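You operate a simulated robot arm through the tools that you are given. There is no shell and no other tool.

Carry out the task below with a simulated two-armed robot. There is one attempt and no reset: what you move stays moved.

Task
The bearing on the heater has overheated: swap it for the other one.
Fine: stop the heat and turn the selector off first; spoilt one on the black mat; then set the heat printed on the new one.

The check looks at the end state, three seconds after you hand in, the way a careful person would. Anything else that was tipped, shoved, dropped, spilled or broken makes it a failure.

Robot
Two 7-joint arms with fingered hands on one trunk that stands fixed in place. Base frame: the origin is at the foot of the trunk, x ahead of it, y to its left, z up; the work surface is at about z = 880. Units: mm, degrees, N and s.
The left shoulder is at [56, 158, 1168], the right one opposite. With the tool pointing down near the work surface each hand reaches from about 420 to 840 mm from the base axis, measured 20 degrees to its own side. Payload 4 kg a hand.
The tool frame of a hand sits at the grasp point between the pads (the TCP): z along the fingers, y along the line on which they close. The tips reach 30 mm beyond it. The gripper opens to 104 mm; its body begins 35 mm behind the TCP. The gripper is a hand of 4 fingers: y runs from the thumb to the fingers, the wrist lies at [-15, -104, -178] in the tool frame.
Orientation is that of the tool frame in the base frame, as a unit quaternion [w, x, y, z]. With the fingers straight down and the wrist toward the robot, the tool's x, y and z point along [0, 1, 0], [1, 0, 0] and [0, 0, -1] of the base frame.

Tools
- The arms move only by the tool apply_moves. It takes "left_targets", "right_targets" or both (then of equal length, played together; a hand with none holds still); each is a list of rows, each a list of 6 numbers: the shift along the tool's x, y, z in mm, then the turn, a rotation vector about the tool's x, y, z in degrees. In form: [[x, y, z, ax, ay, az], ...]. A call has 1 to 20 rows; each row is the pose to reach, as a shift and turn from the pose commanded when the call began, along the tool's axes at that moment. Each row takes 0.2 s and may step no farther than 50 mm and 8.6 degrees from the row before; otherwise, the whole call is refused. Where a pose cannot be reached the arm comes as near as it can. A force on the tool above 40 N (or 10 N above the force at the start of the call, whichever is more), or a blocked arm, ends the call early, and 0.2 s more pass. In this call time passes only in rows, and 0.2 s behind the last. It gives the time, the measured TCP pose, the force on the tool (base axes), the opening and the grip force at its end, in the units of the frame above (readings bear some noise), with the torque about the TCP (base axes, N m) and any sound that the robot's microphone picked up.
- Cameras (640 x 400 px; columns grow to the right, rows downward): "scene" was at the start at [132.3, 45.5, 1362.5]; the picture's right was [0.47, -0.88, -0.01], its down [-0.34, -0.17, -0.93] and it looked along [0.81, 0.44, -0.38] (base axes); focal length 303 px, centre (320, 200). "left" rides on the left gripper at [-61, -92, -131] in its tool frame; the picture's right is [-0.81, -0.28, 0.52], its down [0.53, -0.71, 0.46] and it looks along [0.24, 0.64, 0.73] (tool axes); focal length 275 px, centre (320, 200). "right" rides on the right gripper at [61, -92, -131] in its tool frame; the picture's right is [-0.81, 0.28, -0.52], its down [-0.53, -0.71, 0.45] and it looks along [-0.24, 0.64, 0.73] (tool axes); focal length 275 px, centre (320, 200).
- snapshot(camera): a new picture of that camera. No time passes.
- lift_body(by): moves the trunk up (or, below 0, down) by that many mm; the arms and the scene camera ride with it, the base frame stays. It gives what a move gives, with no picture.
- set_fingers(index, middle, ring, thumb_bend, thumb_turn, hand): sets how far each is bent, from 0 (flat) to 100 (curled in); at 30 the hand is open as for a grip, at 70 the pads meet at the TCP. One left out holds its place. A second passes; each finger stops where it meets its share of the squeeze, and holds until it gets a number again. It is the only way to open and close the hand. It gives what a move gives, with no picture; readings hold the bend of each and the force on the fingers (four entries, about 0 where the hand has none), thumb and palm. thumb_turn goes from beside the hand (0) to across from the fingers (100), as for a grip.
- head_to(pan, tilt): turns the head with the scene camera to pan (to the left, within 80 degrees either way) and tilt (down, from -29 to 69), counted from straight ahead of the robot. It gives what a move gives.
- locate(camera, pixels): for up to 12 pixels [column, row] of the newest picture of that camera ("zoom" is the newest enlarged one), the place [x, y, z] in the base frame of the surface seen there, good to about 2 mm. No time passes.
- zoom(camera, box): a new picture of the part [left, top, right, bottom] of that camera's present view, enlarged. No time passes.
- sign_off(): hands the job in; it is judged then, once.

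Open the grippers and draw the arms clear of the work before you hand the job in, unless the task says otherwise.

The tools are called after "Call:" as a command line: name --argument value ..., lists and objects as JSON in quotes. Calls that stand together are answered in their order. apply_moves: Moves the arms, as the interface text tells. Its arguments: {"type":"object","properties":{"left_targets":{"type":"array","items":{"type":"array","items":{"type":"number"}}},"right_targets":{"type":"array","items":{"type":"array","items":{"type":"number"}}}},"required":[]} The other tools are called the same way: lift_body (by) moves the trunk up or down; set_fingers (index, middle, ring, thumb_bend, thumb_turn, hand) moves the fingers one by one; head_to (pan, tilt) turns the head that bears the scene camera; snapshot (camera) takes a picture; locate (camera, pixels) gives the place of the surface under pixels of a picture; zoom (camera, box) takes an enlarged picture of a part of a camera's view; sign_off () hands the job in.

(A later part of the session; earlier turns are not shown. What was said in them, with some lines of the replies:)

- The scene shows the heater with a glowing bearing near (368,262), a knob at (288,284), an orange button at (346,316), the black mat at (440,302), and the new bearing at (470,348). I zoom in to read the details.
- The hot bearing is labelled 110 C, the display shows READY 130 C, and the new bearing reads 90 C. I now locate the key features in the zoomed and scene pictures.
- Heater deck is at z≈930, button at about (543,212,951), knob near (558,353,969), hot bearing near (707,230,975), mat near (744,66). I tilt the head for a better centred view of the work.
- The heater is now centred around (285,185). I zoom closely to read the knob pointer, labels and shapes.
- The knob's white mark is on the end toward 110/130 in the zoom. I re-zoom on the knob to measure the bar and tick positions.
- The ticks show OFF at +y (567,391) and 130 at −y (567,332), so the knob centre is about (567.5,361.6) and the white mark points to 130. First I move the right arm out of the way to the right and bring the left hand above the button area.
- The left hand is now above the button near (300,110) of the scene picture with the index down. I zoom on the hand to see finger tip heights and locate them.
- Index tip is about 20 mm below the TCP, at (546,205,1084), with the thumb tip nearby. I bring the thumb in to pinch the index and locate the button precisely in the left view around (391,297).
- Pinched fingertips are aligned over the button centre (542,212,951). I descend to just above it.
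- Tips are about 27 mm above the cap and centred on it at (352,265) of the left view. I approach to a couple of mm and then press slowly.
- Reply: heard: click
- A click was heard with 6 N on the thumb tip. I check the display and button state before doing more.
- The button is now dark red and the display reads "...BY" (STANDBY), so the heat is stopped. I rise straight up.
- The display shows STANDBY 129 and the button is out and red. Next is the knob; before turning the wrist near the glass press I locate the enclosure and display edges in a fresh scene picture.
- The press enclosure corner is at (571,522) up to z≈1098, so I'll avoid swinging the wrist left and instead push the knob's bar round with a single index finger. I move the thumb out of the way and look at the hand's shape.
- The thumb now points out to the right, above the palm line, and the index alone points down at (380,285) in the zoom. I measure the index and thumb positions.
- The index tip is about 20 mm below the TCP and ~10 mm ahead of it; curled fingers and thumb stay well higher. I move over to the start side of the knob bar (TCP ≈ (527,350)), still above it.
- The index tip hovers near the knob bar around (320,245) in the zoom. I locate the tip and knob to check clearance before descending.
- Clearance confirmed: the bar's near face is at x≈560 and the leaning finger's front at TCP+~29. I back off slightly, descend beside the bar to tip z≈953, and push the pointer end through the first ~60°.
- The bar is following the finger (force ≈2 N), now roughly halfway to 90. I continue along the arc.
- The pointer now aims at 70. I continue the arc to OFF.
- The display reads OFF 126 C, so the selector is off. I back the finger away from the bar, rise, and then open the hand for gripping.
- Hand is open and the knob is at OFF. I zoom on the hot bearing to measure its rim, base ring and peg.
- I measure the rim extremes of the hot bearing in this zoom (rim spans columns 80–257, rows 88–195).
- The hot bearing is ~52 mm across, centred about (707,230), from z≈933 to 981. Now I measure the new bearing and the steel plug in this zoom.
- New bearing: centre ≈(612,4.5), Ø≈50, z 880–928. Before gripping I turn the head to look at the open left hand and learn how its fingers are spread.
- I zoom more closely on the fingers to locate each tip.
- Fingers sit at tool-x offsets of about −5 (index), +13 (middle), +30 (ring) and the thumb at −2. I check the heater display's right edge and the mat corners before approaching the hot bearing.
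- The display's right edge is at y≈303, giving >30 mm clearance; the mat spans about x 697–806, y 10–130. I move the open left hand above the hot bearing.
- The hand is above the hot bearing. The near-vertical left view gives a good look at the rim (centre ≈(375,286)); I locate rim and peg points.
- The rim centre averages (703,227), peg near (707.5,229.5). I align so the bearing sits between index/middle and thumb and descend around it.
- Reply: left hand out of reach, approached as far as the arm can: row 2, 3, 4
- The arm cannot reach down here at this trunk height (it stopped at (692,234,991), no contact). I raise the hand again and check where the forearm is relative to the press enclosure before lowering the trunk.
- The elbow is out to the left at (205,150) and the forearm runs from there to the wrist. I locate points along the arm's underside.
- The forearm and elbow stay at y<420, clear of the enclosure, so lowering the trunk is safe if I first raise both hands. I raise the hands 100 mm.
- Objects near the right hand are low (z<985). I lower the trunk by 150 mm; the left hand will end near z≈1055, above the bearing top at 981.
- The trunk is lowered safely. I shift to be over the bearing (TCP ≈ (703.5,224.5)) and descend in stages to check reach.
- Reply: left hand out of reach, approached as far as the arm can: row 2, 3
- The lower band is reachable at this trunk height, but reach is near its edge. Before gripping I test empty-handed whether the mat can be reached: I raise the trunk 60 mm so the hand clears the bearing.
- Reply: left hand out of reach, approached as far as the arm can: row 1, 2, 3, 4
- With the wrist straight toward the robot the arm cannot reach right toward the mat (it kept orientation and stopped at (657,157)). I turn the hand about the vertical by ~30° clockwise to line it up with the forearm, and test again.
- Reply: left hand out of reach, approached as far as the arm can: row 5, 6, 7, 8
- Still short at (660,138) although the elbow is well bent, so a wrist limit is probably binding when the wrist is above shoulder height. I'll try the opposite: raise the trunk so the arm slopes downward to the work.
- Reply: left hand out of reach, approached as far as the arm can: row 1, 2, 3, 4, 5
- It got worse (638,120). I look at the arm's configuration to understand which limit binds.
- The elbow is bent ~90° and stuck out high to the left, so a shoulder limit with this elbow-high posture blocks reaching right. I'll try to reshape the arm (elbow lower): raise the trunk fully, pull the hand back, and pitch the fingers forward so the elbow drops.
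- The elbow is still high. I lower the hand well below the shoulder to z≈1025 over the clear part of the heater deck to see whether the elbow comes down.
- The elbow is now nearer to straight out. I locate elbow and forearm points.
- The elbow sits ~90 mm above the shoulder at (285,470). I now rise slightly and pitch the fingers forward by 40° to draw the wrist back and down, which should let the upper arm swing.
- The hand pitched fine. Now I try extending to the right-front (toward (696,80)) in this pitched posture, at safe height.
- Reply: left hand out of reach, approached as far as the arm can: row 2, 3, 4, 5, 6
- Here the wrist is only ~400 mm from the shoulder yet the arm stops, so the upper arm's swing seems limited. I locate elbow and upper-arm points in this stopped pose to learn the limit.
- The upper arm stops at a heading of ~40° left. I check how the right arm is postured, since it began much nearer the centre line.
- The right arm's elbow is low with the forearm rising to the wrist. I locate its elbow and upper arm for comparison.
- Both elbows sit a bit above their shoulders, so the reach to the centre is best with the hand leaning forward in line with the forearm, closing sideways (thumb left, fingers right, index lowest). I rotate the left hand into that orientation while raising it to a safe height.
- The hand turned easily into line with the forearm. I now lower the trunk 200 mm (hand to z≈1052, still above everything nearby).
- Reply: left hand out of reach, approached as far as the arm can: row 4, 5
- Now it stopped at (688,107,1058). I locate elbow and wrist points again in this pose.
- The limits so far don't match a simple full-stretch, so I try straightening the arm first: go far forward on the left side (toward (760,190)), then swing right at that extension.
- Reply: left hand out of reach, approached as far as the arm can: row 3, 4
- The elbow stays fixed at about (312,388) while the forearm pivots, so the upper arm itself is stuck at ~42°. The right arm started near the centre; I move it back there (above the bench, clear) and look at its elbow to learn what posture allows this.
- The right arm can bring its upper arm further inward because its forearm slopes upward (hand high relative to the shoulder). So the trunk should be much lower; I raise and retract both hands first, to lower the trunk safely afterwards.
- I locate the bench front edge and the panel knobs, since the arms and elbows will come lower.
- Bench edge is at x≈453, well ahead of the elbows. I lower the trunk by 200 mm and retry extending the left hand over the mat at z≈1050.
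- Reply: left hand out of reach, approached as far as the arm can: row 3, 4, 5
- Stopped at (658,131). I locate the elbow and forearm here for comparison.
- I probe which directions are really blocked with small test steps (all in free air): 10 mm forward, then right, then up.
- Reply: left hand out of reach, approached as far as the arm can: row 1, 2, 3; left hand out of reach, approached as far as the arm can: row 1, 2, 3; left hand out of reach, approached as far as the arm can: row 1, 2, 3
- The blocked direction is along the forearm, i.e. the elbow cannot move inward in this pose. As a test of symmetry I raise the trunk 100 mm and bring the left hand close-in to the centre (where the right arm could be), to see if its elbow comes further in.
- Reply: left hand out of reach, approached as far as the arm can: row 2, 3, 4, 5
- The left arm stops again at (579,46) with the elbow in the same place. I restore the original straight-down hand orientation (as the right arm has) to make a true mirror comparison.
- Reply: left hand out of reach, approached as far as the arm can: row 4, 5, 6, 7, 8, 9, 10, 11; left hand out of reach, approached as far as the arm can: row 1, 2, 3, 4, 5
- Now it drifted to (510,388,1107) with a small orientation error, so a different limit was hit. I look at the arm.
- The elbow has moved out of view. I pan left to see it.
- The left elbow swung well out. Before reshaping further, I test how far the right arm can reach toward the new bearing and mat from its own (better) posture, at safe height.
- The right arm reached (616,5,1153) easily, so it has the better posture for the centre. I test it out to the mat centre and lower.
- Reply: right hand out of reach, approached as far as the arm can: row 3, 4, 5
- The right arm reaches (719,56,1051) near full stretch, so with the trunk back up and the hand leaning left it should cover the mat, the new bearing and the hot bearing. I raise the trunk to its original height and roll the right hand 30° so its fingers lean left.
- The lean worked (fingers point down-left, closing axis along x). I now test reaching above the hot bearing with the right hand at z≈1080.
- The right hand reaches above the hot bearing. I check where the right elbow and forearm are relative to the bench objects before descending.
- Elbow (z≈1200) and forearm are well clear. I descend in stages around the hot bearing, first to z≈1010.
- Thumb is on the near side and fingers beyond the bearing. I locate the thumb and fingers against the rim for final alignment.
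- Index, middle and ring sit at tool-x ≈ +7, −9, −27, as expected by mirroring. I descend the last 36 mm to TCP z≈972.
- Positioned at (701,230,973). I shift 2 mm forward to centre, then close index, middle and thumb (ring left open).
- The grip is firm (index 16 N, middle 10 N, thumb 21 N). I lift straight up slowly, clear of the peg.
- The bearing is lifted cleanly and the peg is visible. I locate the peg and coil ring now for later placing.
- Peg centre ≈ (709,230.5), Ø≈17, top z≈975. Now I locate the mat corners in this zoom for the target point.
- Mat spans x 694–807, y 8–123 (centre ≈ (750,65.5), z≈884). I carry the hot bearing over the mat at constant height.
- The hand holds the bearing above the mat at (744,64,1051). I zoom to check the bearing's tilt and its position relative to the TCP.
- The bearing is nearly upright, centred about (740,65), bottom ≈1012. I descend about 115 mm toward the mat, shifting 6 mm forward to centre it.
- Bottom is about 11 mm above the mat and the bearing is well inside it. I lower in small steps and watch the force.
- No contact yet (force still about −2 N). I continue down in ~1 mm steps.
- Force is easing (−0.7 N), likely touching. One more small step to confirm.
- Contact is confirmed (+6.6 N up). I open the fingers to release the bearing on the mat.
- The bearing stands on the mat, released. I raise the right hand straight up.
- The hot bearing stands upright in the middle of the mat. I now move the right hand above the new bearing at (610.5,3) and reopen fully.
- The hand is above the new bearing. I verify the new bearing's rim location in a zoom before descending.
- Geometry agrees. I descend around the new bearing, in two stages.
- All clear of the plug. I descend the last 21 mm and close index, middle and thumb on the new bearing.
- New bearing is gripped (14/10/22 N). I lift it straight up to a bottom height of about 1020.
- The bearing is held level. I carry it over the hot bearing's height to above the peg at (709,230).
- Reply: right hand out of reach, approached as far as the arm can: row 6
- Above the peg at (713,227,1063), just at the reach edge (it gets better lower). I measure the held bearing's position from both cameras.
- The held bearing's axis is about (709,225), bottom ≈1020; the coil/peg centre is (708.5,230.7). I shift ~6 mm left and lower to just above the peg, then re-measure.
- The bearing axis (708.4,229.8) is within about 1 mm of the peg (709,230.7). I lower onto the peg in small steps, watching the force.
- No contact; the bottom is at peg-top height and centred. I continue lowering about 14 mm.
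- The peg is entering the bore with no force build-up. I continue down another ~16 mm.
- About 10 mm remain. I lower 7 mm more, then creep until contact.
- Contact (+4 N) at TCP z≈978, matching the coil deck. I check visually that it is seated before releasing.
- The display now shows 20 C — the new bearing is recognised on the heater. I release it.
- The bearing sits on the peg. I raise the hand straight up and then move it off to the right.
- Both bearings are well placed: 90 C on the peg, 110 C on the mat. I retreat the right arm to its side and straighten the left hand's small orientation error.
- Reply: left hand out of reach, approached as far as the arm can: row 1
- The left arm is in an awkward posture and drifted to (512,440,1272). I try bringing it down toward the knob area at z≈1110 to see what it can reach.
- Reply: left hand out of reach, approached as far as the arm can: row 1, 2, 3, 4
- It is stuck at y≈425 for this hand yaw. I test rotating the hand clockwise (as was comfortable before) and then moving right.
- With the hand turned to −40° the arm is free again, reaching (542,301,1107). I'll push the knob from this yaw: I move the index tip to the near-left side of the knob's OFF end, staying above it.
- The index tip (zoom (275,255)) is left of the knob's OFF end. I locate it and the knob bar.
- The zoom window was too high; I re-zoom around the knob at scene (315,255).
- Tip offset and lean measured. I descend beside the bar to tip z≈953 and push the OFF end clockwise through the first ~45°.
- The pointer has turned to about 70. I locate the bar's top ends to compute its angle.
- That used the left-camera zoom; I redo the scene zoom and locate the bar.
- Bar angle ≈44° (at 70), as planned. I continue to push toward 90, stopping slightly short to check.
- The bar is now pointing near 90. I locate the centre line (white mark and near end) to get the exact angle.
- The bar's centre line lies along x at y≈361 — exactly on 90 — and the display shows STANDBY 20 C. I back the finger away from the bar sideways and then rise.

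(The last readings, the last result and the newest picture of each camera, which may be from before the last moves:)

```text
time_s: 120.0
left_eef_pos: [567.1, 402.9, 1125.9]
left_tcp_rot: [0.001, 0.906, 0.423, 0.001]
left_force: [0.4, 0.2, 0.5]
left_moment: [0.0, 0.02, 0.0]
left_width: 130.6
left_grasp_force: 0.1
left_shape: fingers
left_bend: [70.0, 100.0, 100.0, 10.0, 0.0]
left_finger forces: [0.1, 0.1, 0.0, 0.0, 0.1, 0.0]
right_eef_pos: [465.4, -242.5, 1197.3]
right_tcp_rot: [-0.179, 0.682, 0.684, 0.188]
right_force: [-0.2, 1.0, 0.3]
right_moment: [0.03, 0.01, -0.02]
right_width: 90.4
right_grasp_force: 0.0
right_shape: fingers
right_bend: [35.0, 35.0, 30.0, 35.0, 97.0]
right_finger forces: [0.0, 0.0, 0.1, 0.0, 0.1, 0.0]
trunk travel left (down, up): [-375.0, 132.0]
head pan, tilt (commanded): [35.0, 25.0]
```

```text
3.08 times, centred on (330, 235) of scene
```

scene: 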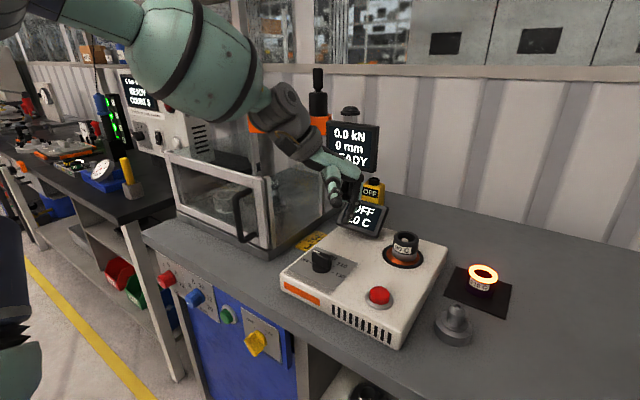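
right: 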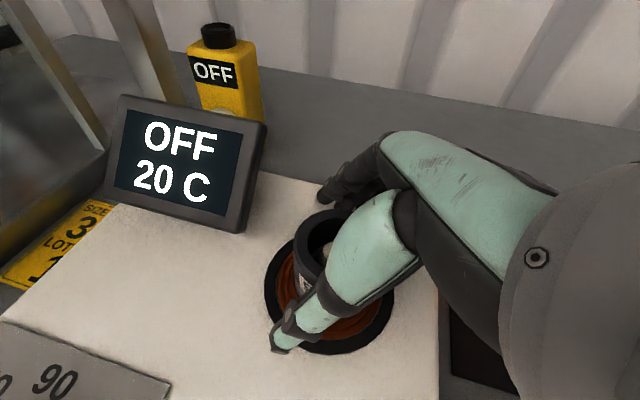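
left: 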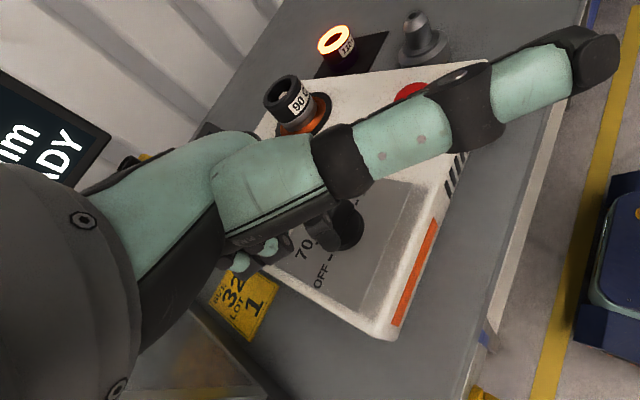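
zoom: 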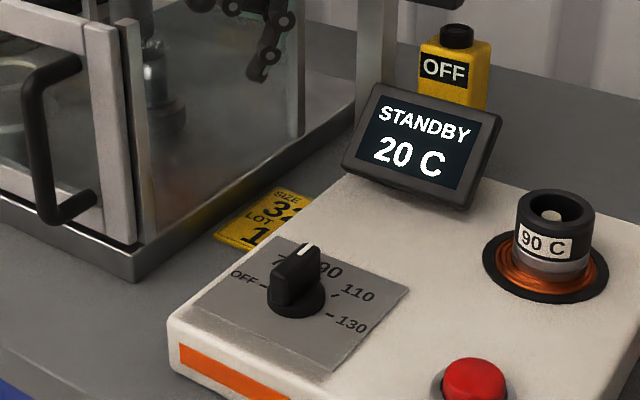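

Knob sits at 90 and everything nearby is undisturbed. I open the left hand and draw the left arm back clear of the work.

Call:
apply_moves --left_targets '[[-18, -26, -25, 0, 0, 0], [-36, -52, -50, 0, 0, 0], [-54, -78, -75, 0, 0, 0], [-75, -105, -100, 0, 0, 0]]'

Call:
set_fingers --hand "left" --index 30 --middle 30 --ring 30 --thumb_bend 30 --thumb_turn 98

Call:
set_fingers --hand "right" --index 30 --middle 30 --ring 30 --thumb_bend 30

Call:
head_to --pan 18 --tilt 35

Call:
snapshot --camera "scene"

Call:
zoom --camera "scene" --box '[200, 120, 280, 180]'

```text
time_s: 121.0
left_eef_pos: [434.6, 413.2, 1226.6]
left_tcp_rot: [0.001, 0.906, 0.423, 0.002]
left_force: [-0.6, 0.8, -0.2]
left_moment: [-0.05, -0.03, 0.03]
left_width: 131.0
left_grasp_force: 0.1
left_shape: fingers
left_bend: [70.0, 100.0, 100.0, 10.0, 0.0]
left_finger forces: [0.1, 0.1, 0.0, 0.0, 0.1, 0.1]
right_eef_pos: [464.5, -241.1, 1198.1]
right_tcp_rot: [-0.178, 0.683, 0.684, 0.188]
right_force: [0.1, -1.1, 0.1]
right_moment: [-0.04, -0.04, -0.01]
right_width: 90.1
right_grasp_force: 0.1
right_shape: fingers
right_bend: [35.0, 35.0, 30.0, 35.0, 97.0]
right_finger forces: [0.0, 0.0, 0.0, 0.0, 0.0, 0.0]
trunk travel left (down, up): [-375.0, 132.0]
head pan, tilt (commanded): [35.0, 25.0]
```

```text
time_s: 122.0
left_eef_pos: [438.6, 413.7, 1224.9]
left_tcp_rot: [0.002, 0.906, 0.423, 0.001]
left_force: [0.3, -1.0, 0.3]
left_moment: [0.0, 0.01, -0.03]
left_width: 103.7
left_grasp_force: 0.0
left_shape: fingers
left_bend: [30.0, 30.0, 30.0, 30.0, 95.0]
left_finger forces: [0.0, 0.0, 0.0, 0.0, 0.0, 0.0]
right_eef_pos: [466.8, -242.1, 1196.2]
right_tcp_rot: [-0.179, 0.683, 0.683, 0.187]
right_force: [-0.5, -0.4, 0.0]
right_moment: [-0.04, 0.01, -0.01]
right_width: 90.4
right_grasp_force: 0.1
right_shape: fingers
right_bend: [35.0, 35.0, 30.0, 35.0, 97.0]
right_finger forces: [0.0, 0.0, 0.0, 0.0, 0.1, 0.1]
trunk travel left (down, up): [-375.0, 132.0]
head pan, tilt (commanded): [35.0, 25.0]
```

```text
time_s: 123.0
left_eef_pos: [439.2, 413.0, 1225.6]
left_tcp_rot: [0.002, 0.906, 0.423, 0.0]
left_force: [0.2, 0.1, -0.4]
left_moment: [0.0, -0.02, 0.03]
left_width: 103.4
left_grasp_force: 0.1
left_shape: fingers
left_bend: [30.0, 30.0, 30.0, 30.0, 95.0]
left_finger forces: [0.0, 0.1, 0.0, 0.1, 0.0, 0.0]
right_eef_pos: [466.3, -240.9, 1196.4]
right_tcp_rot: [-0.179, 0.683, 0.683, 0.186]
right_force: [0.1, 0.5, -0.5]
right_moment: [0.02, 0.0, -0.01]
right_width: 102.7
right_grasp_force: 0.0
right_shape: fingers
right_bend: [30.0, 30.0, 30.0, 30.0, 97.0]
right_finger forces: [0.0, 0.0, 0.1, 0.0, 0.1, 0.1]
trunk travel left (down, up): [-375.0, 132.0]
head pan, tilt (commanded): [35.0, 25.0]
```

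```text
time_s: 123.8
left_eef_pos: [439.1, 413.5, 1223.9]
left_tcp_rot: [0.002, 0.907, 0.422, 0.001]
left_force: [0.2, 0.8, -0.4]
left_moment: [0.06, 0.04, 0.01]
left_width: 103.4
left_grasp_force: 0.0
left_shape: fingers
left_bend: [30.0, 30.0, 30.0, 30.0, 95.0]
left_finger forces: [0.1, 0.0, 0.0, 0.1, 0.0, 0.1]
right_eef_pos: [466.6, -241.9, 1196.5]
right_tcp_rot: [-0.181, 0.682, 0.683, 0.187]
right_force: [-0.6, -0.3, 0.7]
right_moment: [0.02, -0.05, 0.0]
right_width: 102.8
right_grasp_force: 0.1
right_shape: fingers
right_bend: [30.0, 30.0, 30.0, 30.0, 97.0]
right_finger forces: [0.0, 0.0, 0.0, 0.0, 0.0, 0.0]
trunk travel left (down, up): [-375.0, 132.0]
head pan, tilt (commanded): [18.0, 35.0]
```

```text
taken
```

scene: 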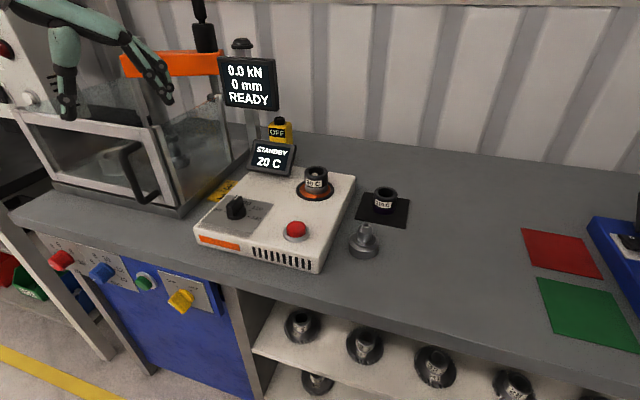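

```text
6.67 times, centred on (240, 150) of scene
```

zoom: 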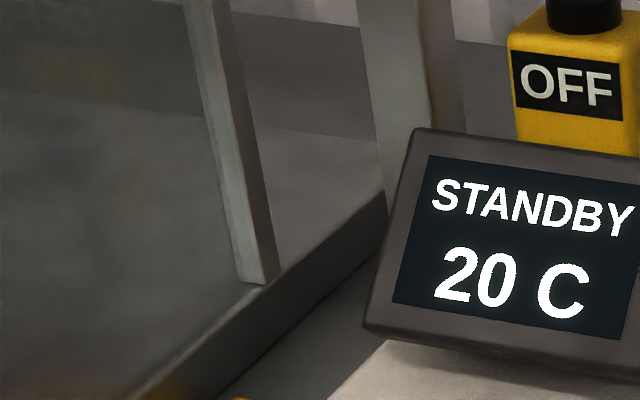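

Both arms are clear. I do a final check of the knob, the seated bearing, the mat and the plug.

Call:
zoom --camera "scene" --box '[200, 185, 280, 245]'

Call:
locate --camera "zoom" --pixels '[[272, 112], [290, 95], [255, 130], [240, 150], [300, 160], [255, 145]]'

Call:
zoom --camera "scene" --box '[280, 150, 430, 270]'

Call:
locate --camera "zoom" --pixels '[[151, 75], [204, 75], [177, 50], [177, 95], [177, 125], [442, 165], [490, 165], [470, 140], [470, 185], [470, 215]]'

```text
6.67 times, centred on (240, 215) of scene
```

zoom: 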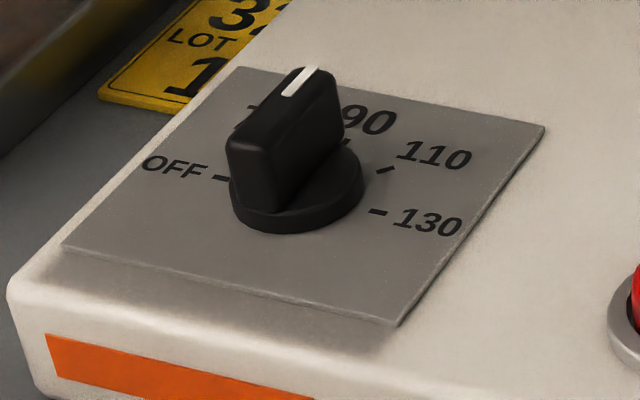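

```text
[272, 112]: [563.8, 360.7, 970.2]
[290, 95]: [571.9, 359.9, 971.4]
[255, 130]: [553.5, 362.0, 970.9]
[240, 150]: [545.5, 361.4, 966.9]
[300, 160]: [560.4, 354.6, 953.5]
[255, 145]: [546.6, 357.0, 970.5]
```

```text
3.33 times, centred on (355, 210) of scene
```

zoom: 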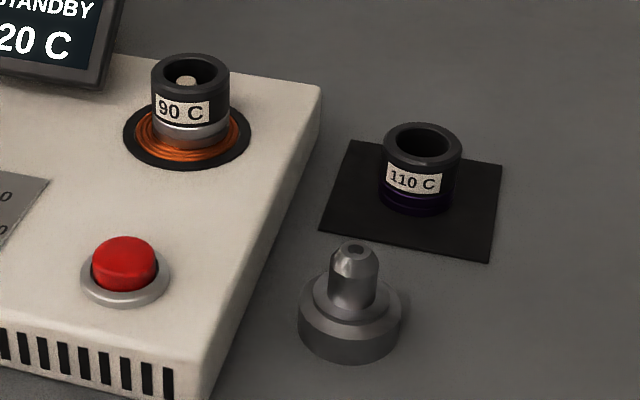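

```text
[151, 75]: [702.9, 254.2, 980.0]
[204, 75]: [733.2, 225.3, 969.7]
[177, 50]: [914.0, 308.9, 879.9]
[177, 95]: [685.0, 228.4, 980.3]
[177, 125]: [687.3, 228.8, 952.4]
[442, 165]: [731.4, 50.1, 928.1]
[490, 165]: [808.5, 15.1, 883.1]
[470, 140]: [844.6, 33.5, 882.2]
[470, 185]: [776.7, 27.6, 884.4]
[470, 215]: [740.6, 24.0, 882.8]
```

Everything checks out. The knob bar lies on 90 (centre line y≈361), the 90 C bearing is seated with its top at z≈980, and the spoilt 110 C bearing is upright on the mat. The plug is untouched, the display shows STANDBY, and both hands are open and clear. I hand in the job.

Call:
sign_off

```text
The job is handed in.
```

The bearings are swapped and the selector is on 90. I haven't restarted the heat, so the heater shows STANDBY at 20 C. You asked for the heat to be set, not started; pressing the red button should start it.

- **Heat and selector:** I stopped the heat with the button, then turned the selector to OFF, both before touching the bearing.
- **Spoilt bearing (110 C):** it stands upright on the black mat.
- **New bearing (90 C):** it is seated on the heater's peg, and the heater registered it.

Nothing else was moved as far as I could see in the final pictures. Both hands are open and clear of the work.
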